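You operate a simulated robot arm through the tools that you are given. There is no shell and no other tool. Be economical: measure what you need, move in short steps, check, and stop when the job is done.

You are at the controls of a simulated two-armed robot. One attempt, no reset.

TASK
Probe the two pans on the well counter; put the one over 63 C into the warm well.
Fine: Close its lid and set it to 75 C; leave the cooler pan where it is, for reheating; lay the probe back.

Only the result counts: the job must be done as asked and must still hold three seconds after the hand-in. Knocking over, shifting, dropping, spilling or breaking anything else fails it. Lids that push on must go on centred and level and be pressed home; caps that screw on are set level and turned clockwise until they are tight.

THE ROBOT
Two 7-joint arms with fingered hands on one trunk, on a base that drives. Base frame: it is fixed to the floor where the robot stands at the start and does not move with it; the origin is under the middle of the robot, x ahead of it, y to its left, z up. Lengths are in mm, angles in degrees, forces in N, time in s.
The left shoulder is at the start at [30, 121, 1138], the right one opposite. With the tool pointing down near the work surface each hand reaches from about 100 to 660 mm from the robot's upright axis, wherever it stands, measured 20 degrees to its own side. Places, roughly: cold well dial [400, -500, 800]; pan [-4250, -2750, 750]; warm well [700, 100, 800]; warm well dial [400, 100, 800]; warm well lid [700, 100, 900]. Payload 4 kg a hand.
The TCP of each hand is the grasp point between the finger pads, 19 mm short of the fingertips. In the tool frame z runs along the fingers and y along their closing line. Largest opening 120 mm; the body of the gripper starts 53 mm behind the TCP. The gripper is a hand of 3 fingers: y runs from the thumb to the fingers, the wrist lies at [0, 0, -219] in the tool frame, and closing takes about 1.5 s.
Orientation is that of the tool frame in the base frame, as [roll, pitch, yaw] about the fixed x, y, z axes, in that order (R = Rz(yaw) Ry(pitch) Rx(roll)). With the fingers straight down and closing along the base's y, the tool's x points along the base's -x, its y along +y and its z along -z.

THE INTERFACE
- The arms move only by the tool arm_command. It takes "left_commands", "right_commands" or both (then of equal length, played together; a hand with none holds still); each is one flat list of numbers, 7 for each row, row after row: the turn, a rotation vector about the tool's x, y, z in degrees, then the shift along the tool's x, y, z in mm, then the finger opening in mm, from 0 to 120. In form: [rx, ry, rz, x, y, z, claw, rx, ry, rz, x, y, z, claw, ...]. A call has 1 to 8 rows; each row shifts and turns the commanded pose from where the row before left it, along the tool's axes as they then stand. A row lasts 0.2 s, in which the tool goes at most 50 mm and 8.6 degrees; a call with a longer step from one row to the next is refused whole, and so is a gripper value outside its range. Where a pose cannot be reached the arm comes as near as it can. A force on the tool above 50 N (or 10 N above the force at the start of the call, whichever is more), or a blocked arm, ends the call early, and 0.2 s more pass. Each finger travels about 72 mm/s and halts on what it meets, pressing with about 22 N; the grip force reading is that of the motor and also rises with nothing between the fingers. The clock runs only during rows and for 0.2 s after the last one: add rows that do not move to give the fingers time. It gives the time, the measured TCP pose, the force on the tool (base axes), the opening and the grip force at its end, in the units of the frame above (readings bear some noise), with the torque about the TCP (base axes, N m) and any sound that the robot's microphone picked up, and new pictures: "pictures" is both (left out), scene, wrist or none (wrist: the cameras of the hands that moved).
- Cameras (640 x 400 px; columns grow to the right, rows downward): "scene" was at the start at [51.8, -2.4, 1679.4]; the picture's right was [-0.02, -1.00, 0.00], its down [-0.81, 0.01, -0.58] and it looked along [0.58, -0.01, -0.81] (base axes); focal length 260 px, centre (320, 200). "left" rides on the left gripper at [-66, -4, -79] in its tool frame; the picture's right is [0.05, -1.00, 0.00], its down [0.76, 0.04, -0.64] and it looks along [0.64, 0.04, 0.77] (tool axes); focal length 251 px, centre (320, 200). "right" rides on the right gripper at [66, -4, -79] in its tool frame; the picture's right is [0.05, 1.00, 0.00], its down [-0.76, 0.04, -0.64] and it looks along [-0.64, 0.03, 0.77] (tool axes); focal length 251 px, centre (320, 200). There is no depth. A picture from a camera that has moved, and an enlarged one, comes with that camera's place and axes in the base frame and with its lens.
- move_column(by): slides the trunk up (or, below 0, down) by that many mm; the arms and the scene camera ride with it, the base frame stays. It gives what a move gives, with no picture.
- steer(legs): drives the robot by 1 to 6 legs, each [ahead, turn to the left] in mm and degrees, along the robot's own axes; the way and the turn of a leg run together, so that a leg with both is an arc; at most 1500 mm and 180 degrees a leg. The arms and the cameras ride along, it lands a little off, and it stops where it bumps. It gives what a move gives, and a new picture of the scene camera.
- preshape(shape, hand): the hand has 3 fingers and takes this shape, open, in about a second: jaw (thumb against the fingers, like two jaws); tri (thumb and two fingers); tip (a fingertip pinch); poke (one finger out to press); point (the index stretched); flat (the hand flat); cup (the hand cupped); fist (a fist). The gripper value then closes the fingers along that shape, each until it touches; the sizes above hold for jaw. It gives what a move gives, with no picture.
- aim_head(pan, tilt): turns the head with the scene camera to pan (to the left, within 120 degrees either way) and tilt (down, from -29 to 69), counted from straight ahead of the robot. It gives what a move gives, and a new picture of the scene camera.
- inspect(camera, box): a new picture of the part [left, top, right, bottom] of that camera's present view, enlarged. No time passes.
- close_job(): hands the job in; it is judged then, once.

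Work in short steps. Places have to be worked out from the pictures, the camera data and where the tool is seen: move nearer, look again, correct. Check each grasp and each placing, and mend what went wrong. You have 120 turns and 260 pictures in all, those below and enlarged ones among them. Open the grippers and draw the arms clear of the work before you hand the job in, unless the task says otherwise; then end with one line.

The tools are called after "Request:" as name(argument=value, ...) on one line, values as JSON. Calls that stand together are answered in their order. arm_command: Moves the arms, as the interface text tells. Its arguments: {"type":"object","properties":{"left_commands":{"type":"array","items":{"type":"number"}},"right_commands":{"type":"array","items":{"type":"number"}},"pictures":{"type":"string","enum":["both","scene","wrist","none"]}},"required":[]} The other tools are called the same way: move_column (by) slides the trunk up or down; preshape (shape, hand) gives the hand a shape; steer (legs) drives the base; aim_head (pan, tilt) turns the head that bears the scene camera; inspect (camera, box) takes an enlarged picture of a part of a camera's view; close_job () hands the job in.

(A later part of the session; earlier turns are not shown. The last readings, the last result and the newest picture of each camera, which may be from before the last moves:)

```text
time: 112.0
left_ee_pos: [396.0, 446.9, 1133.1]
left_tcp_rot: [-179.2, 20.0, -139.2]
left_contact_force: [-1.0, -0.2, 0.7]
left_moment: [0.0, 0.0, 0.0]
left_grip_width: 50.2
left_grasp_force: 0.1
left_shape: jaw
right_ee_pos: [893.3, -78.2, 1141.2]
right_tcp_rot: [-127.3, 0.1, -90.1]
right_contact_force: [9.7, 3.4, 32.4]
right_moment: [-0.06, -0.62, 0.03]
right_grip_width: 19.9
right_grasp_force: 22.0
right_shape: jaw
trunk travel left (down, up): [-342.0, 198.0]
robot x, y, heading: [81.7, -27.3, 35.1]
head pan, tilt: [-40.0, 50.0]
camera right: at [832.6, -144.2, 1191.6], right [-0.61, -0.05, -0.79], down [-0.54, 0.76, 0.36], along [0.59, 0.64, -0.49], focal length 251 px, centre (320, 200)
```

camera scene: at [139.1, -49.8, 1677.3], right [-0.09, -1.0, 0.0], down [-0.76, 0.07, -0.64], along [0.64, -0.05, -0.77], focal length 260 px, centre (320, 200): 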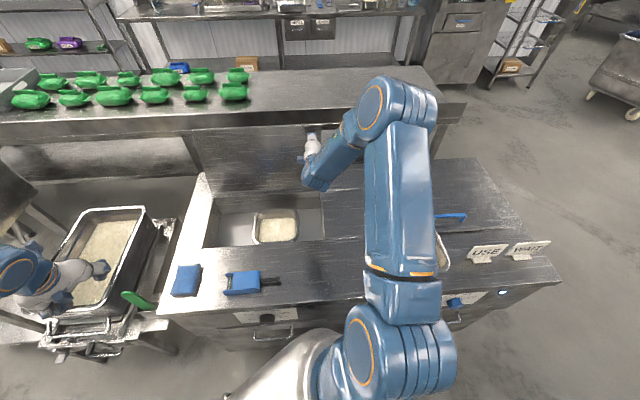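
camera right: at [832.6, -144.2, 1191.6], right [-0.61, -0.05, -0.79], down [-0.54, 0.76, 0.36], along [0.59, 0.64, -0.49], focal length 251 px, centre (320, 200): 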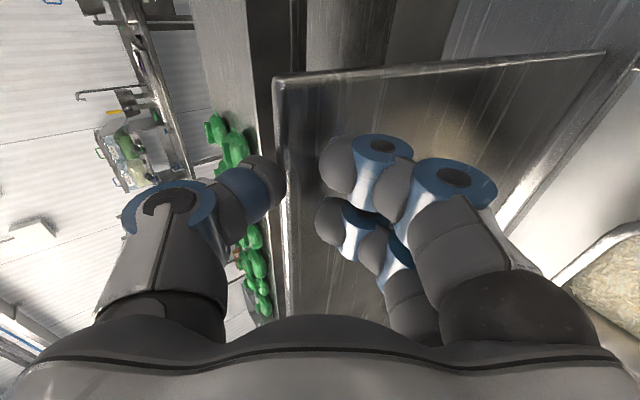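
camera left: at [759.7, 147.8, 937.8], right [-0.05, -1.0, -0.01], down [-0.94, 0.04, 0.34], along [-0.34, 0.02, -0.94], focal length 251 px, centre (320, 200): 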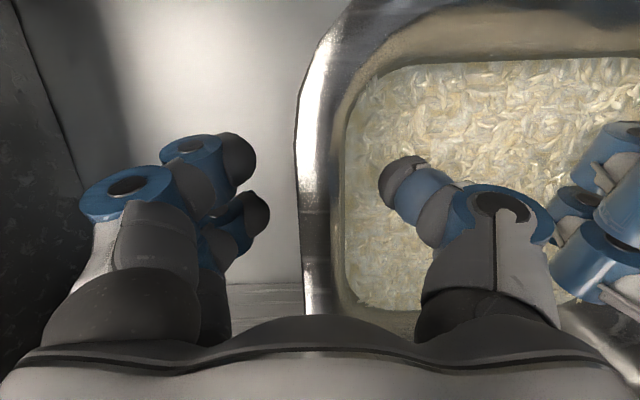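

The lid follows (side edge now slopes). Continue with slight upward allowance.

Request:
arm_command(right_commands=[0, 0, 0, 0, 3.8, -9.7, 0, 0, 0, 0, 0, 4.6, -9.1, 0, 0, 0, 0, 0, 5.4, -8.5, 0], pictures="wrist")

Request:
inspect(camera="scene", box=[180, 90, 360, 210])

```text
time: 112.8
left_ee_pos: [395.6, 446.7, 1133.4]
left_tcp_rot: [-179.2, 20.1, -139.3]
left_contact_force: [-0.2, -0.6, 0.2]
left_moment: [0.03, -0.02, -0.03]
left_grip_width: 50.1
left_grasp_force: 0.0
left_shape: jaw
right_ee_pos: [860.8, -78.6, 1145.9]
right_tcp_rot: [-127.5, -0.1, -90.1]
right_contact_force: [4.7, 7.0, 29.1]
right_moment: [-0.06, -0.59, 0.11]
right_grip_width: 20.2
right_grasp_force: 22.0
right_shape: jaw
trunk travel left (down, up): [-342.0, 198.0]
robot x, y, heading: [79.6, -29.7, 35.1]
head pan, tilt: [-40.0, 50.0]
camera right: at [800.6, -144.4, 1195.4], right [-0.61, -0.05, -0.79], down [-0.53, 0.76, 0.36], along [0.59, 0.64, -0.49], focal length 251 px, centre (320, 200)
```

right: 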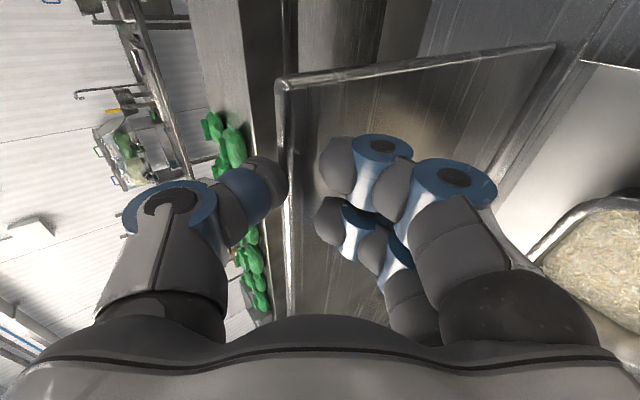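

```text
3.33 times, centred on (270, 150) of scene
camera zoom: at [135.3, -48.3, 1677.5], right [-0.09, -1.0, 0.0], down [-0.76, 0.06, -0.64], along [0.64, -0.06, -0.76], focal length 868 px, centre (487, 367)
```

zoom: 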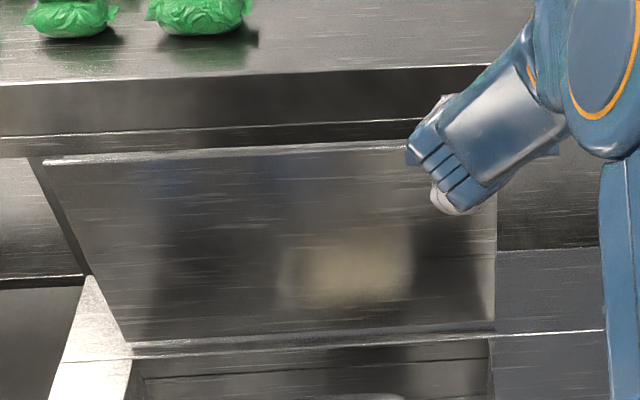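

The lid is nearly vertical and held between thumb and fingers. Guide it forward along its arc.

Request:
arm_command(right_commands=[0, 0, 0, 0, 9.7, -10.5, 0, 0, 0, 0, 0, 9.8, -10.5, 0, 0, 0, 0, 0, 10.7, -9.4, 0, 0, 0, 0, 0, 10.8, -9.4, 0, 0, 0, 0, 0, 11.6, -8, 0, 0, 0, 0, 0, 11.6, -8.1, 0], pictures="both")

```text
time: 114.4
left_ee_pos: [394.3, 445.1, 1133.7]
left_tcp_rot: [-179.2, 20.2, -139.2]
left_contact_force: [-0.4, -0.1, -0.2]
left_moment: [0.02, 0.03, 0.03]
left_grip_width: 50.1
left_grasp_force: 0.0
left_shape: jaw
right_ee_pos: [777.4, -78.1, 1134.7]
right_tcp_rot: [-126.8, 0.1, -89.9]
right_contact_force: [-14.0, -0.4, 31.9]
right_moment: [0.0, -0.29, 0.0]
right_grip_width: 20.6
right_grasp_force: 22.2
right_shape: jaw
trunk travel left (down, up): [-342.0, 198.0]
robot x, y, heading: [79.2, -29.9, 35.1]
head pan, tilt: [-40.0, 50.0]
stopped in row 6 (right hand): the force on the tool passed its limit at 51 N (the readings are from after the stop); the commanded pose is now the measured one
camera scene: at [132.8, -50.6, 1677.4], right [-0.09, -1.0, 0.0], down [-0.76, 0.07, -0.65], along [0.64, -0.05, -0.76], focal length 260 px, centre (320, 200)
camera right: at [717.6, -143.9, 1184.7], right [-0.6, -0.05, -0.8], down [-0.54, 0.76, 0.35], along [0.59, 0.64, -0.48], focal length 251 px, centre (320, 200)
```

scene: 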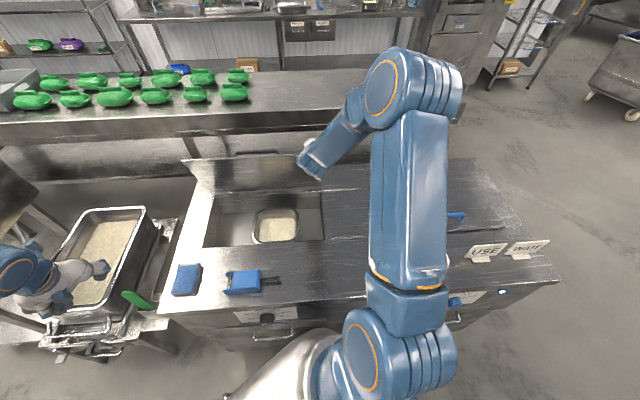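
right: 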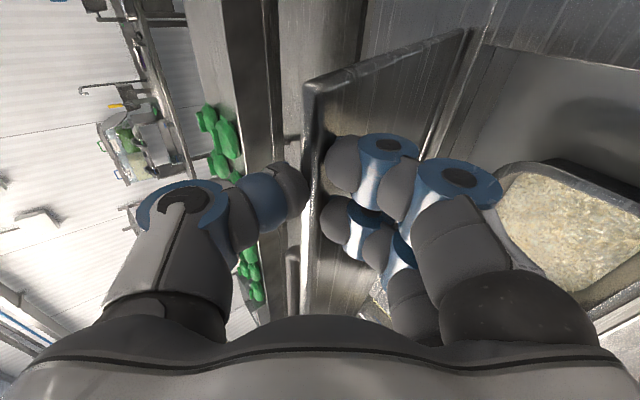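

Held at ~70°. The edge presses into the palm; back off 7 mm along the fingers, then continue.

Request:
arm_command(right_commands=[0, 0, 0, 0, 0, -7, 0, 0, 0, 0, 0, 12.3, -8, 0, 0, 0, 0, 0, 12.4, -8, 0, 0, 0, 0, 0, 13, -7, 0, 0, 0, 0, 0, 13, -7, 0], pictures="both")

```text
time: 115.6
left_ee_pos: [397.7, 445.6, 1133.4]
left_tcp_rot: [-179.5, 20.1, -139.2]
left_contact_force: [0.6, 0.8, -0.2]
left_moment: [-0.03, 0.01, -0.01]
left_grip_width: 50.1
left_grasp_force: 0.1
left_shape: jaw
right_ee_pos: [719.4, -78.1, 1108.0]
right_tcp_rot: [-127.8, 0.1, -90.1]
right_contact_force: [-1.3, -0.4, 4.5]
right_moment: [0.01, -0.12, -0.01]
right_grip_width: 17.9
right_grasp_force: 22.1
right_shape: jaw
trunk travel left (down, up): [-342.0, 198.0]
robot x, y, heading: [78.5, -28.0, 35.1]
head pan, tilt: [-40.0, 50.0]
camera scene: at [138.8, -49.6, 1677.2], right [-0.09, -1.0, 0.0], down [-0.76, 0.07, -0.64], along [0.64, -0.05, -0.77], focal length 260 px, centre (320, 200)
camera right: at [659.2, -143.4, 1158.7], right [-0.61, -0.05, -0.79], down [-0.53, 0.77, 0.36], along [0.59, 0.64, -0.5], focal length 251 px, centre (320, 200)
```

scene: 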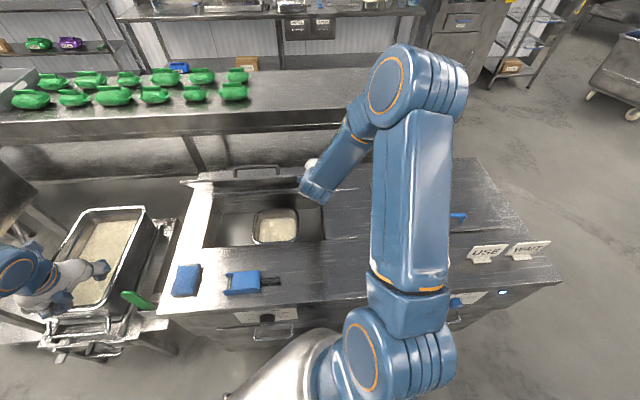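
right: 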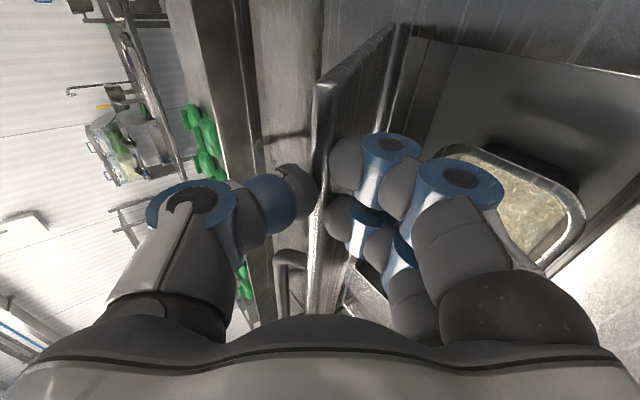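

Firm pinch now with the plate along the fingers. Lower along the arc with slight rotation.

Request:
arm_command(right_commands=[1.5, 0, 0, 0, 16.2, -4.3, 0, 1.5, 0, 0, 0, 16.3, -4, 0, 1.5, 0, 0, 0, 16.4, -3, 0, 1.5, 0, 0, 0, 16.5, -3, 0], pictures="wrist")

```text
time: 116.6
left_ee_pos: [397.7, 445.6, 1132.5]
left_tcp_rot: [-179.4, 19.9, -139.2]
left_contact_force: [-0.6, -0.5, -0.5]
left_moment: [-0.03, 0.05, -0.03]
left_grip_width: 50.1
left_grasp_force: 0.1
left_shape: jaw
right_ee_pos: [669.2, -78.0, 1064.9]
right_tcp_rot: [-121.7, 0.0, -90.0]
right_contact_force: [-0.8, 2.9, 0.5]
right_moment: [-0.02, -0.05, 0.04]
right_grip_width: 17.2
right_grasp_force: 22.2
right_shape: jaw
trunk travel left (down, up): [-342.0, 198.0]
robot x, y, heading: [80.2, -30.2, 35.0]
head pan, tilt: [-40.0, 50.0]
camera right: at [605.0, -143.9, 1109.4], right [-0.52, -0.05, -0.85], down [-0.57, 0.76, 0.3], along [0.63, 0.64, -0.43], focal length 251 px, centre (320, 200)
```

right: 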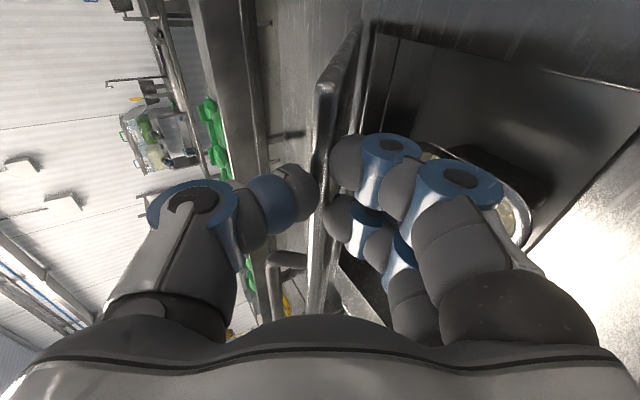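

Going well. Continue down to ~22°.

Request:
arm_command(right_commands=[2, 0, 0, 0, 16.1, -2.6, 0, 2, 0, 0, 0, 16.2, -2.3, 0, 2, 0, 0, 0, 16, -1.5, 0, 2, 0, 0, 0, 16, -1.3, 0, 1, 0, 0, 0, 16.2, -0.8, 0, 1, 0, 0, 0, 16.2, -0.7, 0], pictures="both")

```text
time: 118.0
left_ee_pos: [397.8, 446.5, 1131.7]
left_tcp_rot: [-179.3, 19.9, -139.2]
left_contact_force: [-0.1, 0.8, 0.8]
left_moment: [0.01, -0.02, 0.02]
left_grip_width: 49.8
left_grasp_force: 0.1
left_shape: jaw
right_ee_pos: [616.6, -77.5, 983.0]
right_tcp_rot: [-111.6, 0.0, -90.1]
right_contact_force: [-5.4, 1.7, 0.9]
right_moment: [0.01, 0.01, 0.04]
right_grip_width: 16.6
right_grasp_force: 21.5
right_shape: jaw
trunk travel left (down, up): [-342.0, 198.0]
robot x, y, heading: [78.9, -32.6, 35.0]
head pan, tilt: [-40.0, 50.0]
camera scene: at [138.4, -48.6, 1677.3], right [-0.09, -1.0, 0.0], down [-0.76, 0.06, -0.64], along [0.64, -0.06, -0.77], focal length 260 px, centre (320, 200)
camera right: at [545.2, -143.1, 1014.2], right [-0.37, -0.05, -0.93], down [-0.61, 0.77, 0.2], along [0.7, 0.64, -0.31], focal length 251 px, centre (320, 200)
```

scene: 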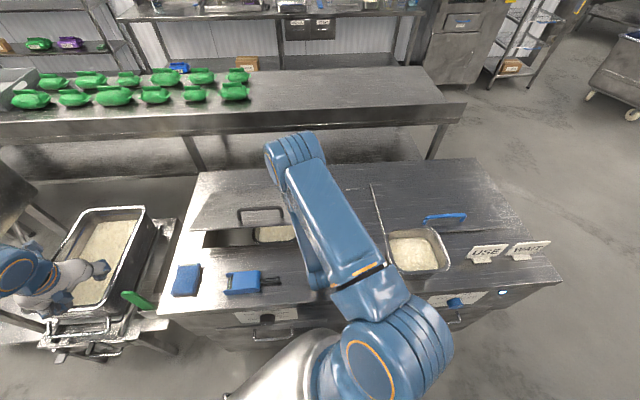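
right: 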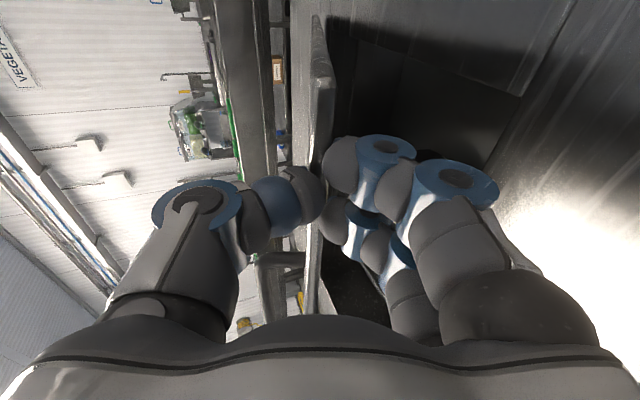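

θ≈22°. Lower further toward ~10°, watching force.

Request:
arm_command(right_commands=[0, 0, 0, 0, 14.8, 1, 0, 0, 0, 0, 0, 14.8, 1.5, 0, 0, 0, 0, 0, 14.8, 1.5, 0, 0, 0, 0, 0, 12, 2, 0], pictures="wrist")

Request:
inspect(camera="scene", box=[160, 150, 360, 280])

```text
time: 119.0
left_ee_pos: [398.2, 445.5, 1133.3]
left_tcp_rot: [-179.4, 20.0, -139.2]
left_contact_force: [1.1, 0.2, 0.2]
left_moment: [0.01, 0.0, 0.01]
left_grip_width: 50.1
left_grasp_force: 0.1
left_shape: jaw
right_ee_pos: [603.1, -76.9, 928.3]
right_tcp_rot: [-111.8, 0.1, -90.0]
right_contact_force: [-3.6, 1.4, -1.0]
right_moment: [0.03, 0.02, 0.01]
right_grip_width: 16.3
right_grasp_force: 21.7
right_shape: jaw
trunk travel left (down, up): [-342.0, 198.0]
robot x, y, heading: [81.3, -29.5, 35.2]
head pan, tilt: [-40.0, 50.0]
camera right: at [531.8, -142.8, 959.8], right [-0.37, -0.05, -0.93], down [-0.61, 0.76, 0.2], along [0.7, 0.64, -0.31], focal length 251 px, centre (320, 200)
```

right: 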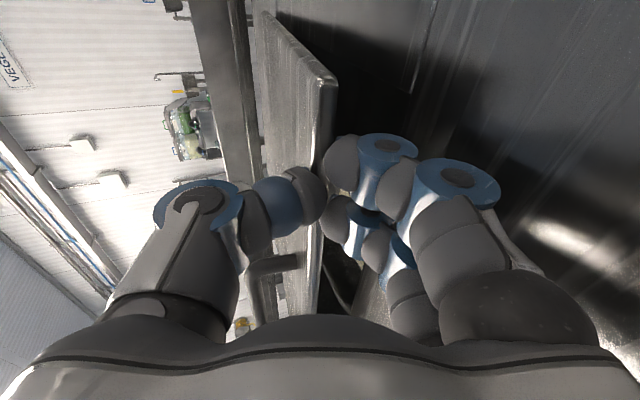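

```text
3.08 times, centred on (260, 215) of scene
camera zoom: at [139.1, -49.3, 1677.2], right [-0.09, -1.0, 0.0], down [-0.76, 0.07, -0.64], along [0.64, -0.06, -0.77], focal length 801 px, centre (505, 154)
```

zoom: 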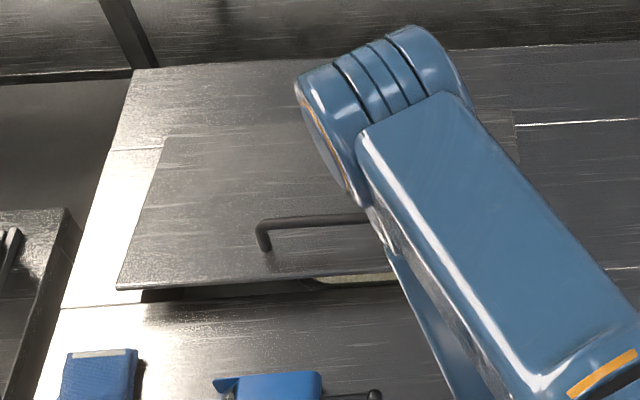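

Request:
arm_command(right_commands=[0, 0, 0, 0, 5.8, 1, 0, 0, 0, 0, 0, 5.8, 1, 0, 0, 0, 0, 0, 4, 1, 0, 0, 0, 0, 0, 0, 0, 0], pictures="none")

```text
time: 120.0
left_ee_pos: [395.6, 446.0, 1134.0]
left_tcp_rot: [-179.2, 20.1, -139.2]
left_contact_force: [0.3, 0.8, -0.6]
left_moment: [0.03, -0.03, 0.0]
left_grip_width: 50.2
left_grasp_force: 0.0
left_shape: jaw
right_ee_pos: [599.5, -77.1, 917.7]
right_tcp_rot: [-110.9, 0.0, -90.0]
right_contact_force: [-1.8, 0.3, 39.9]
right_moment: [0.04, 1.11, -0.08]
right_grip_width: 13.3
right_grasp_force: 22.6
right_shape: jaw
trunk travel left (down, up): [-342.0, 198.0]
robot x, y, heading: [78.2, -28.5, 35.3]
head pan, tilt: [-40.0, 50.0]
```

Fingers under the lid touch the counter; the lid is ~25 mm from closed. Loosen the grip slightly and slide the hand out forward.

Request:
arm_command(right_commands=[0, 0, 0, 0, -3, -1, 20, 0, 0, 0, 0, -3, -2, 30, 0, 0, 0, 0, 0, 0, 30, 0, 0, 0, 0, 2.5, -7, 30, 0, 0, 0, 0, 2.5, -7, 30, 0, 0, 0, 0, 2.5, -7, 30], pictures="wrist")

```text
time: 121.4
left_ee_pos: [398.5, 444.9, 1132.3]
left_tcp_rot: [-179.3, 20.1, -139.2]
left_contact_force: [-0.3, -0.3, -0.4]
left_moment: [0.0, 0.01, 0.02]
left_grip_width: 50.2
left_grasp_force: 0.1
left_shape: jaw
right_ee_pos: [577.0, -77.9, 921.8]
right_tcp_rot: [-111.4, 0.0, -90.0]
right_contact_force: [8.6, -1.4, 31.3]
right_moment: [-0.08, 0.66, -0.01]
right_grip_width: 24.5
right_grasp_force: 0.1
right_shape: jaw
trunk travel left (down, up): [-342.0, 198.0]
robot x, y, heading: [81.6, -29.6, 34.9]
head pan, tilt: [-40.0, 50.0]
camera right: at [505.5, -143.8, 953.4], right [-0.36, -0.05, -0.93], down [-0.61, 0.76, 0.2], along [0.7, 0.64, -0.31], focal length 251 px, centre (320, 200)
```

right: 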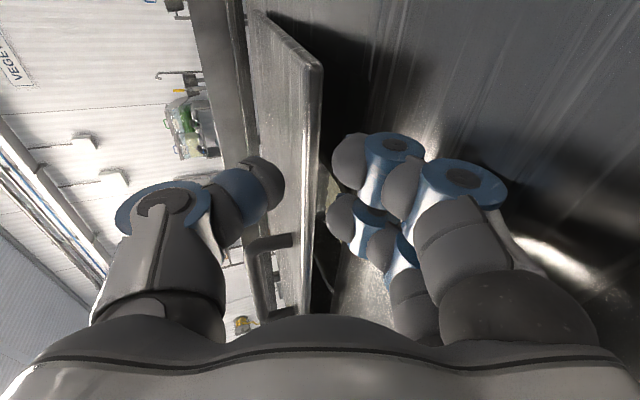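

Request:
arm_command(right_commands=[0, 0, 0, 0, 1, -10, 30, 0, 0, 0, 0, 2.5, -10, 30, 0, 0, 0, 0, 2.7, -10, 30, 0, 0, 0, 0, 2.7, -10, 30], pictures="both")

Request:
inspect(camera="scene", box=[160, 150, 360, 280])

```text
time: 122.4
left_ee_pos: [397.1, 445.4, 1132.6]
left_tcp_rot: [-179.3, 19.9, -139.3]
left_contact_force: [-0.5, 0.3, -0.2]
left_moment: [0.01, 0.02, 0.03]
left_grip_width: 49.7
left_grasp_force: 0.1
left_shape: jaw
right_ee_pos: [536.4, -76.3, 926.5]
right_tcp_rot: [-111.8, 0.0, -90.0]
right_contact_force: [2.8, -0.6, 6.7]
right_moment: [-0.01, 0.14, 0.03]
right_grip_width: 28.2
right_grasp_force: 0.1
right_shape: jaw
trunk travel left (down, up): [-342.0, 198.0]
robot x, y, heading: [79.1, -32.0, 35.1]
head pan, tilt: [-40.0, 50.0]
camera scene: at [139.0, -49.4, 1677.2], right [-0.09, -1.0, 0.0], down [-0.76, 0.07, -0.64], along [0.64, -0.06, -0.77], focal length 260 px, centre (320, 200)
camera right: at [464.6, -142.5, 958.1], right [-0.37, -0.05, -0.93], down [-0.61, 0.76, 0.2], along [0.7, 0.64, -0.32], focal length 251 px, centre (320, 200)
```

scene: 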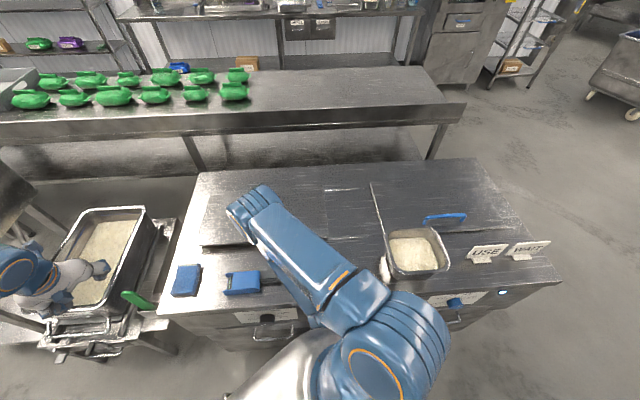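
right: 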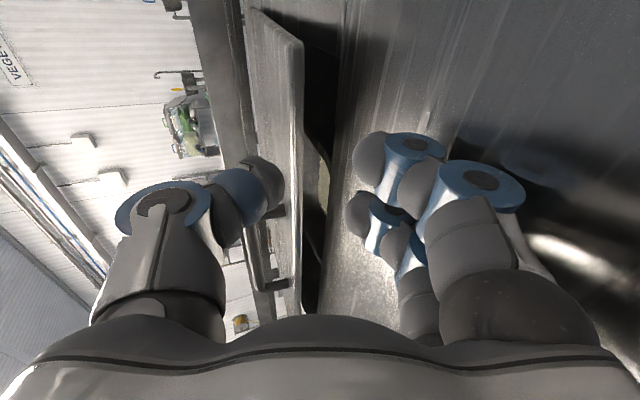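

```text
3.08 times, centred on (260, 215) of scene
camera zoom: at [139.0, -49.4, 1677.2], right [-0.09, -1.0, 0.0], down [-0.76, 0.07, -0.64], along [0.64, -0.06, -0.77], focal length 801 px, centre (505, 154)
```

zoom: 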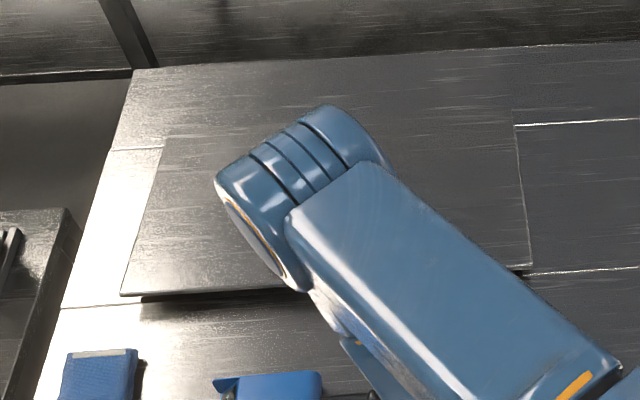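

Fingers are out from under the lid; it may be settling. Back the hand up and away and recheck.

Request:
arm_command(right_commands=[0, 0, 0, 0, -12, -22, 30, 0, 0, 0, 0, -25, -15, 30, 0, 0, 0, 0, -35, -10, 30, 0, 0, 0, 0, -40, -5, 30, 0, 0, 0, 0, -40, -5, 30], pictures="both")

Request:
inspect(camera="scene", box=[160, 150, 360, 280])

```text
time: 123.6
left_ee_pos: [397.7, 444.6, 1132.4]
left_tcp_rot: [-179.5, 20.0, -139.3]
left_contact_force: [0.3, 0.3, -0.2]
left_moment: [0.0, -0.01, 0.0]
left_grip_width: 50.2
left_grasp_force: 0.0
left_shape: jaw
right_ee_pos: [579.3, -53.4, 1042.5]
right_tcp_rot: [-111.7, 0.0, -90.2]
right_contact_force: [0.1, -0.1, 0.2]
right_moment: [-0.01, 0.03, 0.03]
right_grip_width: 29.6
right_grasp_force: 0.1
right_shape: jaw
right hand out of reach, approached as far as the arm can: row 3, 4, 5
trunk travel left (down, up): [-342.0, 198.0]
robot x, y, heading: [78.2, -25.7, 35.1]
head pan, tilt: [-40.0, 50.0]
camera scene: at [139.0, -49.9, 1677.3], right [-0.09, -1.0, 0.0], down [-0.76, 0.07, -0.64], along [0.64, -0.05, -0.77], focal length 260 px, centre (320, 200)
camera right: at [507.0, -119.2, 1073.7], right [-0.37, -0.05, -0.93], down [-0.61, 0.76, 0.2], along [0.7, 0.64, -0.32], focal length 251 px, centre (320, 200)
```

scene: 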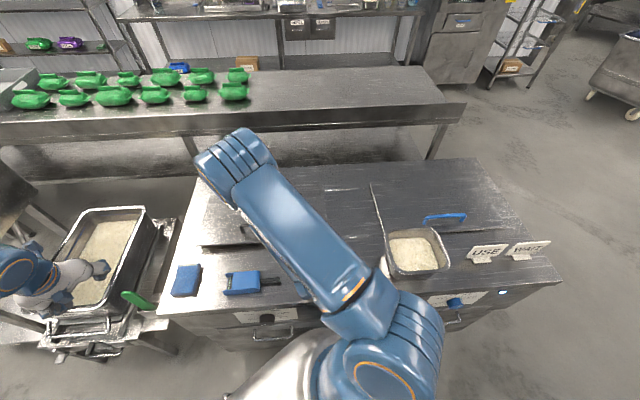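
right: 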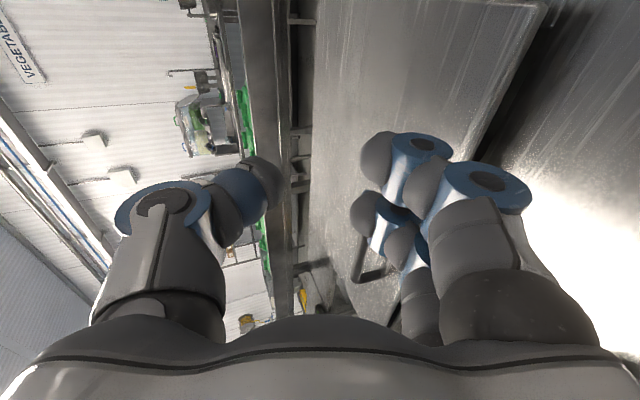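

```text
3.08 times, centred on (260, 215) of scene
camera zoom: at [139.0, -49.9, 1677.3], right [-0.09, -1.0, 0.0], down [-0.76, 0.07, -0.64], along [0.64, -0.05, -0.77], focal length 801 px, centre (505, 154)
```

zoom: 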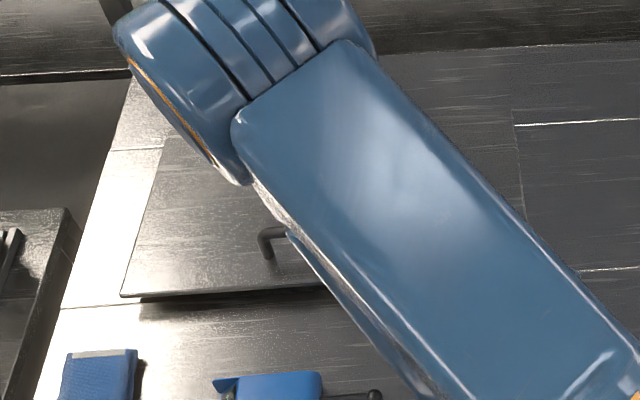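

The lid stays a little raised (stiff hinge). I'll press it down: close the fingers, point the hand down, and push near its front.

Request:
arm_command(right_commands=[-8, 0, 0, 0, 0, 0, 10, -8, 0, 0, 0, 0, 0, 0, -8, 0, 0, 0, 0, 0, 0, -8, 0, 0, 0, 0, 0, 0, -8, 0, 0, 0, 0, 0, 0, -8, 0, 0, 0, 0, 0, 0, 0, 0, 0, -20, -25, 0, 0, 0, 0, 0, -20, -25, 0, 0], pictures="both")

```text
time: 125.4
left_ee_pos: [398.2, 447.8, 1131.8]
left_tcp_rot: [-179.3, 19.9, -139.2]
left_contact_force: [0.8, 0.2, 0.4]
left_moment: [0.0, -0.01, 0.01]
left_grip_width: 50.1
left_grasp_force: 0.0
left_shape: jaw
right_ee_pos: [630.2, -9.8, 1053.4]
right_tcp_rot: [-159.6, 0.0, -90.0]
right_contact_force: [0.9, 0.7, -0.8]
right_moment: [-0.02, 0.03, 0.0]
right_grip_width: 0.0
right_grasp_force: 21.7
right_shape: jaw
right hand out of reach, approached as far as the arm can: row 1
trunk travel left (down, up): [-342.0, 198.0]
robot x, y, heading: [80.4, -32.5, 35.2]
head pan, tilt: [-40.0, 50.0]
camera scene: at [139.7, -47.5, 1677.2], right [-0.09, -1.0, 0.0], down [-0.76, 0.06, -0.64], along [0.64, -0.06, -0.77], focal length 260 px, centre (320, 200)
camera right: at [606.4, -76.3, 1127.8], right [-0.94, -0.05, -0.35], down [-0.26, 0.76, 0.59], along [0.23, 0.64, -0.73], focal length 251 px, centre (320, 200)
```

scene: 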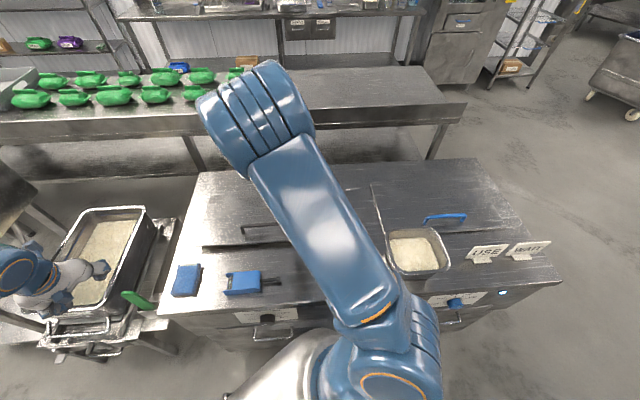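
right: 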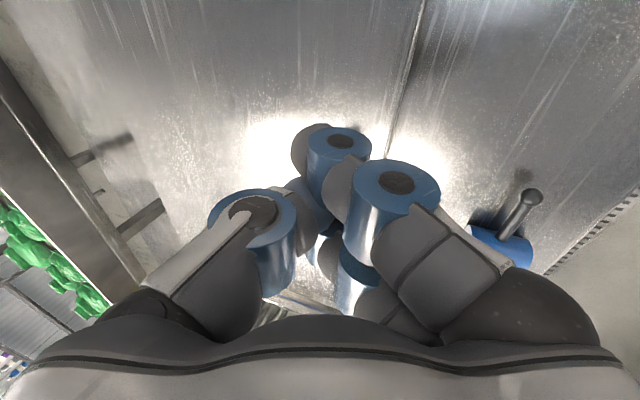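

Request:
inspect(camera="scene", box=[160, 150, 360, 280])

Request:
inspect(camera="right", box=[200, 0, 560, 220])

```text
3.08 times, centred on (260, 215) of scene
camera zoom: at [139.7, -47.5, 1677.2], right [-0.09, -1.0, 0.0], down [-0.76, 0.06, -0.64], along [0.64, -0.06, -0.77], focal length 801 px, centre (505, 154)
```

zoom: 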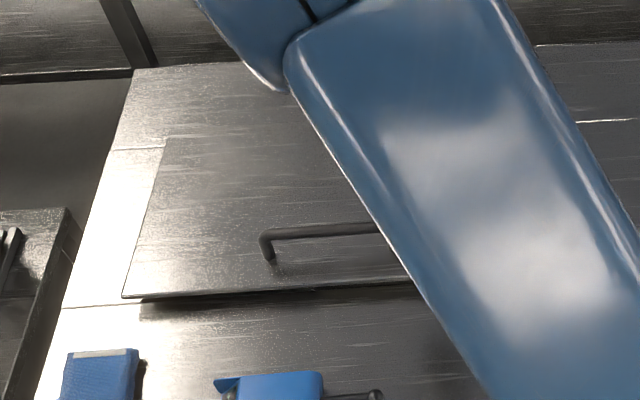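

```text
1.78 times, centred on (380, 110) of right
camera zoom: at [606.4, -76.3, 1127.8], right [-0.94, -0.05, -0.35], down [-0.26, 0.76, 0.59], along [0.23, 0.64, -0.73], focal length 447 px, centre (213, 360)
```

zoom: 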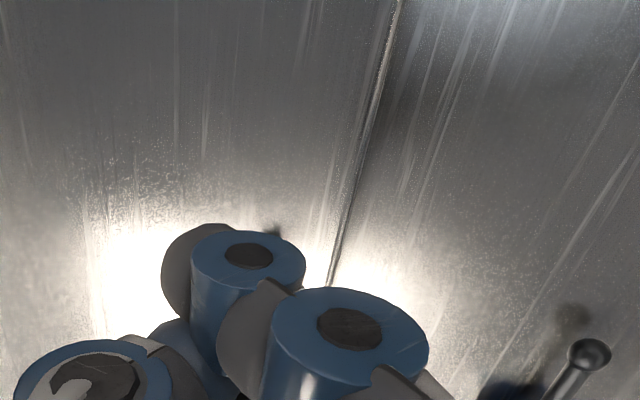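

The lid is slowly sinking by itself (soft close). I'll help: descend to press lightly.

Request:
arm_command(right_commands=[0, 0, 0, 0, 8, 38, 0, 0, 0, 0, 0, 8, 38, 0, 0, 0, 0, 0, 8, 30, 0, 0, 0, 0, 0, 2, 10, 0, 0, 0, 0, 0, 2, 10, 0, 0, 0, 0, 0, 2, 8, 0, 0, 0, 0, 0, 1, 6, 0], pictures="wrist")

```text
time: 127.0
left_ee_pos: [398.1, 445.9, 1132.5]
left_tcp_rot: [-179.3, 19.9, -139.2]
left_contact_force: [-0.1, 0.1, -0.1]
left_moment: [-0.01, 0.03, 0.0]
left_grip_width: 50.1
left_grasp_force: 0.0
left_shape: jaw
right_ee_pos: [649.8, -12.1, 910.0]
right_tcp_rot: [-159.5, -0.1, -90.0]
right_contact_force: [1.3, 0.4, 5.7]
right_moment: [0.04, -0.1, 0.0]
right_grip_width: 0.0
right_grasp_force: 22.0
right_shape: jaw
trunk travel left (down, up): [-342.0, 198.0]
robot x, y, heading: [81.7, -27.7, 35.0]
head pan, tilt: [-40.0, 50.0]
camera right: at [626.4, -76.9, 984.7], right [-0.94, -0.05, -0.35], down [-0.26, 0.76, 0.59], along [0.24, 0.64, -0.73], focal length 251 px, centre (320, 200)
```

right: 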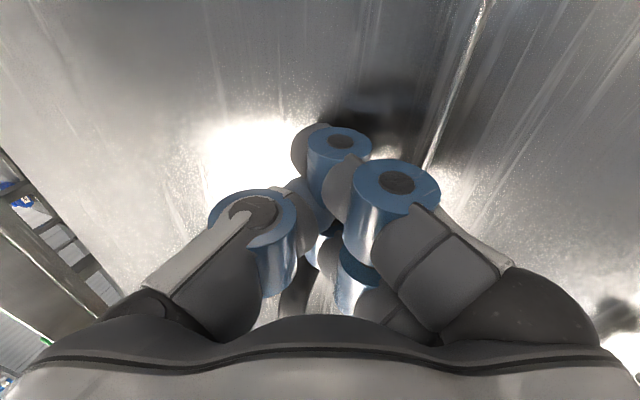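

Touching with ~6 N; press a few mm more until firm.

Request:
arm_command(right_commands=[0, 0, 0, 0, 0, 4, 0, 0, 0, 0, 0, 0, 4, 0, 0, 0, 0, 0, 0, 3, 0, 0, 0, 0, 0, 0, 0, 0, 0, 0, 0, 0, 0, 0, 0], pictures="none")

Request:
inspect(camera="scene", box=[160, 150, 360, 280])

```text
time: 127.7
left_ee_pos: [397.4, 444.8, 1133.1]
left_tcp_rot: [-179.3, 19.9, -139.3]
left_contact_force: [0.8, -0.5, 0.5]
left_moment: [-0.04, 0.05, 0.0]
left_grip_width: 50.3
left_grasp_force: 0.1
left_shape: jaw
right_ee_pos: [659.5, -10.7, 908.8]
right_tcp_rot: [-158.6, 0.1, -90.3]
right_contact_force: [-5.2, -3.9, 26.9]
right_moment: [-0.08, 0.14, 0.01]
right_grip_width: 0.2
right_grasp_force: 22.1
right_shape: jaw
trunk travel left (down, up): [-342.0, 198.0]
robot x, y, heading: [79.3, -33.9, 35.0]
head pan, tilt: [-40.0, 50.0]
stopped in row 3 (right hand): the force on the tool passed its limit at 54 N (the readings are from after the stop); the commanded pose is now the measured one
```

```text
3.08 times, centred on (260, 215) of scene
camera zoom: at [137.8, -50.0, 1677.3], right [-0.09, -1.0, 0.0], down [-0.76, 0.07, -0.64], along [0.64, -0.05, -0.77], focal length 801 px, centre (505, 154)
```

zoom: 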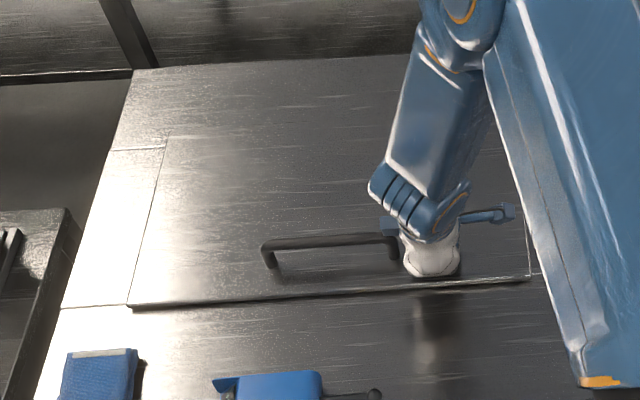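

Lid is fully closed and flush. Raise the right hand, turn the base back to heading 0 and back away for the dial.

Request:
arm_command(right_commands=[0, 0, 0, 0, -7, -20, 0, 0, 0, 0, 0, -15, -42, 0, 0, 0, 0, 0, -15, -42, 0, 0, 0, 0, 0, -15, -42, 0, 0, 0, 0, 0, -15, -42, 0], pictures="none")

Request:
steer(legs=[[-30, -17], [-30, -18], [-250, 0]])

```text
time: 128.9
left_ee_pos: [397.9, 445.0, 1132.4]
left_tcp_rot: [-179.4, 20.0, -139.3]
left_contact_force: [-0.1, 0.4, -0.3]
left_moment: [-0.01, -0.01, 0.01]
left_grip_width: 50.1
left_grasp_force: 0.0
left_shape: jaw
right_ee_pos: [651.1, -11.6, 1107.1]
right_tcp_rot: [-158.9, 0.1, -90.0]
right_contact_force: [0.1, -0.1, -0.6]
right_moment: [0.01, -0.06, 0.01]
right_grip_width: 0.0
right_grasp_force: 21.3
right_shape: jaw
trunk travel left (down, up): [-342.0, 198.0]
robot x, y, heading: [78.0, -31.8, 35.3]
head pan, tilt: [-40.0, 50.0]
```

```text
time: 131.2
left_ee_pos: [554.4, 180.8, 1133.1]
left_tcp_rot: [-179.5, 20.0, -172.3]
left_contact_force: [-0.1, 0.0, 1.3]
left_moment: [0.04, 0.0, -0.01]
left_grip_width: 49.9
left_grasp_force: 0.1
left_shape: jaw
right_ee_pos: [518.9, -340.8, 1105.8]
right_tcp_rot: [-158.9, 0.2, -123.1]
right_contact_force: [0.4, -0.5, 0.0]
right_moment: [0.0, 0.0, 0.01]
right_grip_width: 0.0
right_grasp_force: 21.8
right_shape: jaw
trunk travel left (down, up): [-342.0, 198.0]
robot x, y, heading: [27.7, -8.5, 5.7]
head pan, tilt: [-40.0, 50.0]
stopped in leg 2: the robot was blocked; the commanded pose is now the measured one
camera scene: at [69.0, -61.2, 1677.2], right [-0.56, -0.83, 0.0], down [-0.63, 0.43, -0.64], along [0.53, -0.36, -0.77], focal length 260 px, centre (320, 200)
```

scene: 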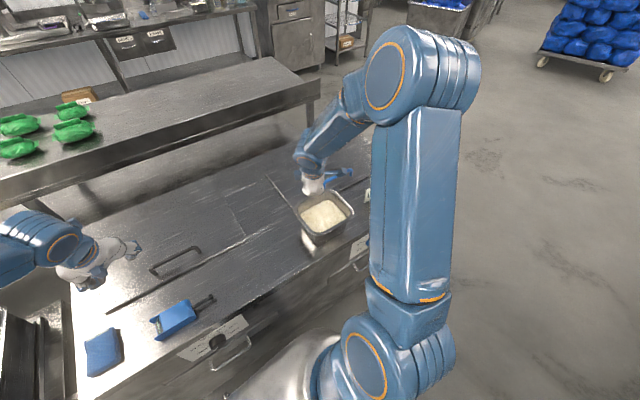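

Blocked near heading 6°. Back straight out first.

Request:
steer(legs=[[-120, 0]])

Request:
aim_head(pan=0, tilt=55)

```text
time: 132.4
left_ee_pos: [436.6, 169.1, 1132.3]
left_tcp_rot: [-179.3, 20.0, -172.4]
left_contact_force: [-1.3, -0.5, 0.6]
left_moment: [-0.01, 0.01, -0.01]
left_grip_width: 50.3
left_grasp_force: 0.0
left_shape: jaw
right_ee_pos: [399.3, -350.8, 1106.4]
right_tcp_rot: [-158.8, 0.1, -123.2]
right_contact_force: [0.0, -0.2, 0.1]
right_moment: [0.01, -0.02, 0.0]
right_grip_width: 0.0
right_grasp_force: 22.1
right_shape: jaw
trunk travel left (down, up): [-342.0, 198.0]
robot x, y, heading: [-90.8, -22.9, 5.7]
head pan, tilt: [-40.0, 50.0]
camera scene: at [-49.6, -69.1, 1677.3], right [-0.57, -0.82, 0.0], down [-0.63, 0.43, -0.64], along [0.53, -0.36, -0.77], focal length 260 px, centre (320, 200)
```

scene: 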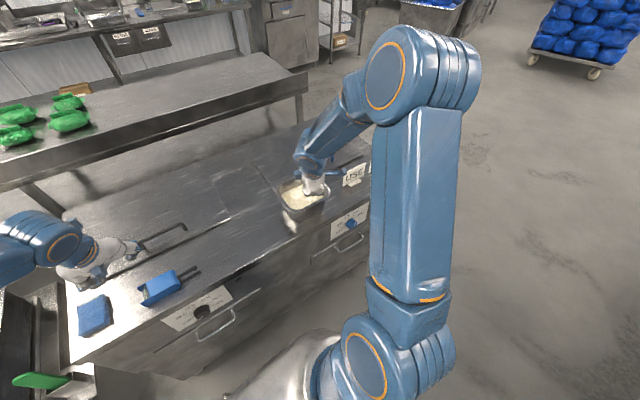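

```text
time: 133.5
left_ee_pos: [436.6, 169.8, 1132.1]
left_tcp_rot: [-179.4, 19.9, -172.3]
left_contact_force: [0.0, 0.4, -1.0]
left_moment: [0.02, -0.02, -0.02]
left_grip_width: 50.1
left_grasp_force: 0.1
left_shape: jaw
right_ee_pos: [400.8, -350.5, 1105.3]
right_tcp_rot: [-159.1, 0.0, -123.2]
right_contact_force: [0.4, -0.8, 0.3]
right_moment: [-0.01, -0.03, -0.01]
right_grip_width: 0.4
right_grasp_force: 22.0
right_shape: jaw
trunk travel left (down, up): [-342.0, 198.0]
robot x, y, heading: [-92.6, -18.4, 5.4]
head pan, tilt: [0.0, 55.0]
camera scene: at [-40.9, -19.1, 1670.8], right [0.1, -1.0, 0.0], down [-0.82, -0.08, -0.57], along [0.57, 0.06, -0.82], focal length 260 px, centre (320, 200)
```

scene: 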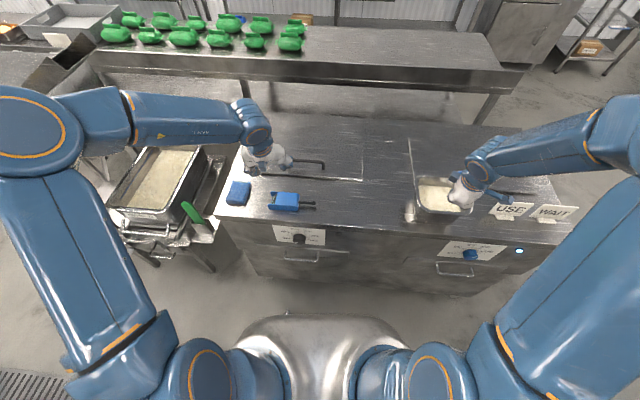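

Back off another 130 mm to get room for the dial.

Request:
steer(legs=[[-130, -5.5]])

Request:
inspect(camera="scene", box=[240, 150, 360, 240])

```text
time: 134.8
left_ee_pos: [326.5, 109.5, 1131.4]
left_tcp_rot: [-179.3, 20.0, -178.0]
left_contact_force: [-0.8, 0.8, 0.9]
left_moment: [-0.04, 0.0, 0.01]
left_grip_width: 50.0
left_grasp_force: 0.1
left_shape: jaw
right_ee_pos: [235.9, -404.3, 1106.8]
right_tcp_rot: [-159.0, -0.1, -129.0]
right_contact_force: [0.8, 0.3, -0.2]
right_moment: [0.02, 0.03, 0.0]
right_grip_width: 0.0
right_grasp_force: 21.8
right_shape: jaw
trunk travel left (down, up): [-342.0, 198.0]
robot x, y, heading: [-219.3, -22.3, -0.2]
head pan, tilt: [0.0, 55.0]
camera scene: at [-168.3, -27.2, 1670.7], right [0.0, -1.0, 0.0], down [-0.82, 0.0, -0.57], along [0.57, 0.0, -0.82], focal length 260 px, centre (320, 200)
```

scene: 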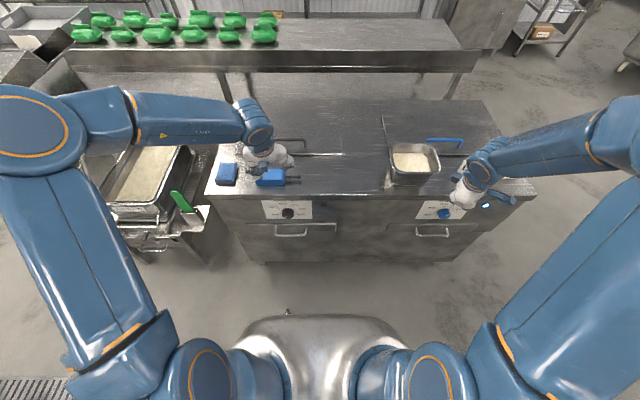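

```text
4.44 times, centred on (300, 195) of scene
camera zoom: at [-168.3, -27.2, 1670.7], right [0.0, -1.0, 0.0], down [-0.82, 0.0, -0.57], along [0.57, 0.0, -0.82], focal length 1157 px, centre (409, 222)
```

zoom: 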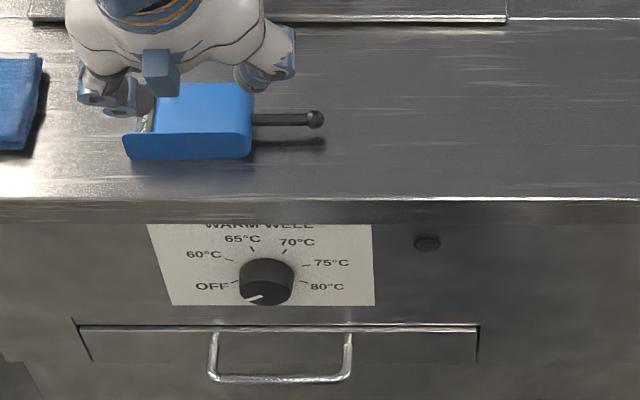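

Dial knob ≈[385,102,780], pointer at OFF; steps ≈50° each, so 75 °C is ≈200° clockwise. Turn the left hand to point forward, then lower it in front of the dial.

Request:
arm_command(left_commands=[0, -8.5, 0, 0, 0, 0, 70, 0, -8.5, 0, 0, 0, 0, 70, 0, -8.5, 0, 0, 0, 0, 70, 0, -8.5, 0, 0, 0, 0, 70, 0, -8.5, 0, 0, 0, 0, 70, 0, -8.5, 0, 0, 0, 0, 70, 0, -8.5, 0, 0, 0, 0, 70, 0, -8.5, 0, 0, 0, 0, 70], pictures="none")

Request:
arm_command(left_commands=[0, -2, 0, 0, 0, -20, 70, 0, 0, 0, 43, -1, -5, 70, 0, 0, 0, 43, -1, 0, 70, 0, 0, 0, 43, -1, 0, 70, 0, 0, 0, 43, -1, 0, 70, 0, 0, 0, 43, -1, 0, 70, 0, 0, 0, 43, -1, 0, 70, 0, 0, 0, 40, -1, 0, 70], pictures="both")

```text
time: 136.6
left_ee_pos: [325.6, 109.5, 1132.2]
left_tcp_rot: [-160.6, 87.9, -159.1]
left_contact_force: [0.2, -0.4, -0.2]
left_moment: [-0.01, 0.0, 0.0]
left_grip_width: 69.4
left_grasp_force: 0.1
left_shape: jaw
right_ee_pos: [236.2, -404.5, 1106.7]
right_tcp_rot: [-159.0, 0.0, -129.1]
right_contact_force: [-0.3, 0.5, -0.5]
right_moment: [-0.01, 0.04, -0.03]
right_grip_width: 0.0
right_grasp_force: 22.4
right_shape: jaw
trunk travel left (down, up): [-342.0, 198.0]
robot x, y, heading: [-220.7, -23.9, -0.1]
head pan, tilt: [0.0, 55.0]
```

```text
time: 138.4
left_ee_pos: [301.1, 100.2, 835.6]
left_tcp_rot: [-97.3, 89.4, -95.8]
left_contact_force: [-0.8, -1.0, 0.5]
left_moment: [-0.06, 0.0, -0.03]
left_grip_width: 69.6
left_grasp_force: 0.1
left_shape: jaw
right_ee_pos: [235.1, -405.4, 1106.8]
right_tcp_rot: [-158.9, 0.1, -129.0]
right_contact_force: [0.0, 0.4, 0.2]
right_moment: [-0.01, 0.0, -0.03]
right_grip_width: 0.1
right_grasp_force: 22.3
right_shape: jaw
trunk travel left (down, up): [-342.0, 198.0]
robot x, y, heading: [-220.4, -26.1, -0.3]
head pan, tilt: [0.0, 55.0]
camera scene: at [-168.8, -28.4, 1670.7], right [0.0, -1.0, 0.0], down [-0.82, 0.0, -0.57], along [0.57, 0.0, -0.82], focal length 260 px, centre (320, 200)
camera left: at [222.7, 95.3, 903.0], right [0.03, -1.0, -0.04], down [-0.65, 0.02, -0.76], along [0.76, 0.05, -0.64], focal length 251 px, centre (320, 200)
```

scene: 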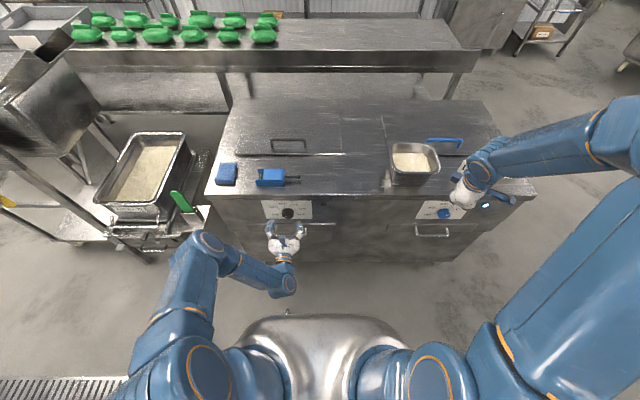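
left: 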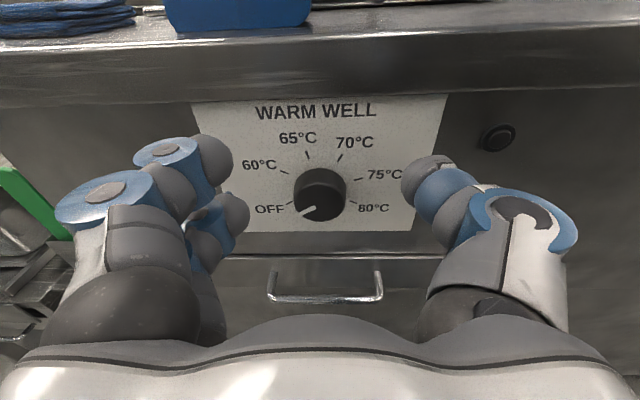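

Clear view. The knob lies straight along the camera axis: ≈[398,107,755]. Spacing ≈50°, so 200° clockwise. Move to pre-grasp in front of it.

Request:
arm_command(left_commands=[0, 0, 0, 40, 3.5, 20, 75, 0, 0, 0, 40, 3.5, 20, 75, 0, 0, 0, 0, 0, 0, 75], pictures="both")

```text
time: 139.2
left_ee_pos: [331.2, 103.6, 774.4]
left_tcp_rot: [-98.2, 89.4, -96.7]
left_contact_force: [0.1, -0.6, 0.4]
left_moment: [-0.01, -0.02, 0.0]
left_grip_width: 74.6
left_grasp_force: 0.0
left_shape: jaw
left hand out of reach, approached as far as the arm can: row 2
right_ee_pos: [236.6, -403.9, 1106.4]
right_tcp_rot: [-159.0, 0.1, -129.1]
right_contact_force: [-0.5, 0.2, -0.8]
right_moment: [-0.01, 0.03, -0.02]
right_grip_width: 0.0
right_grasp_force: 21.9
right_shape: jaw
trunk travel left (down, up): [-342.0, 198.0]
robot x, y, heading: [-222.0, -27.4, -0.3]
head pan, tilt: [0.0, 55.0]
camera scene: at [-168.9, -27.9, 1670.8], right [0.0, -1.0, 0.0], down [-0.82, 0.0, -0.57], along [0.57, 0.0, -0.82], focal length 260 px, centre (320, 200)
camera left: at [253.2, 98.7, 842.3], right [0.03, -1.0, -0.04], down [-0.65, 0.01, -0.76], along [0.76, 0.05, -0.64], focal length 251 px, centre (320, 200)
```

scene: 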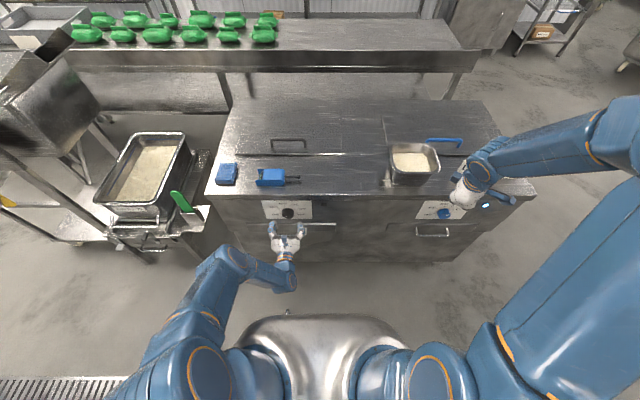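
left: 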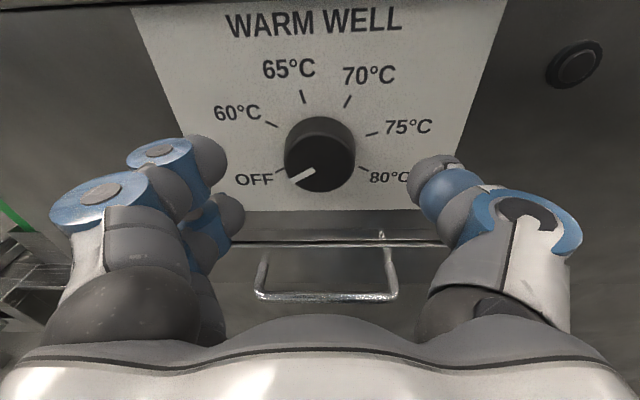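

Out of reach low down; lower the trunk for a better arm posture (raising the left hand first to compensate).

Request:
arm_command(left_commands=[0, 0, 0, -33, 1, -10, 75, 0, 0, 0, -33, 1, -10, 75, 0, 0, 0, -32, 1, -10, 75], right_commands=[0, 0, 0, 0, -20, -20, 0, 0, 0, 0, 0, -20, -20, 0, 0, 0, 0, 0, -20, -20, 0], pictures="none")

Request:
move_column(by=-120)

```text
time: 140.0
left_ee_pos: [299.4, 111.0, 873.1]
left_tcp_rot: [-96.5, 89.4, -94.9]
left_contact_force: [-0.7, 1.0, -0.1]
left_moment: [0.01, -0.02, 0.0]
left_grip_width: 74.4
left_grasp_force: 0.0
left_shape: jaw
right_ee_pos: [260.4, -425.5, 1183.3]
right_tcp_rot: [-159.0, 0.1, -129.0]
right_contact_force: [0.5, 0.4, -0.3]
right_moment: [-0.01, 0.02, 0.01]
right_grip_width: 0.0
right_grasp_force: 22.2
right_shape: jaw
trunk travel left (down, up): [-342.0, 198.0]
robot x, y, heading: [-218.8, -27.6, -0.1]
head pan, tilt: [0.0, 55.0]
```

```text
time: 141.5
left_ee_pos: [300.4, 109.4, 753.2]
left_tcp_rot: [-97.8, 89.4, -96.2]
left_contact_force: [-0.2, 0.2, -0.2]
left_moment: [-0.03, -0.01, -0.02]
left_grip_width: 74.3
left_grasp_force: 0.0
left_shape: jaw
right_ee_pos: [261.6, -426.2, 1063.2]
right_tcp_rot: [-159.0, 0.1, -129.0]
right_contact_force: [-0.3, 0.4, 0.5]
right_moment: [0.01, 0.0, -0.02]
right_grip_width: 0.1
right_grasp_force: 22.7
right_shape: jaw
trunk travel left (down, up): [-222.0, 318.0]
robot x, y, heading: [-219.1, -24.6, 0.0]
head pan, tilt: [0.0, 55.0]
```

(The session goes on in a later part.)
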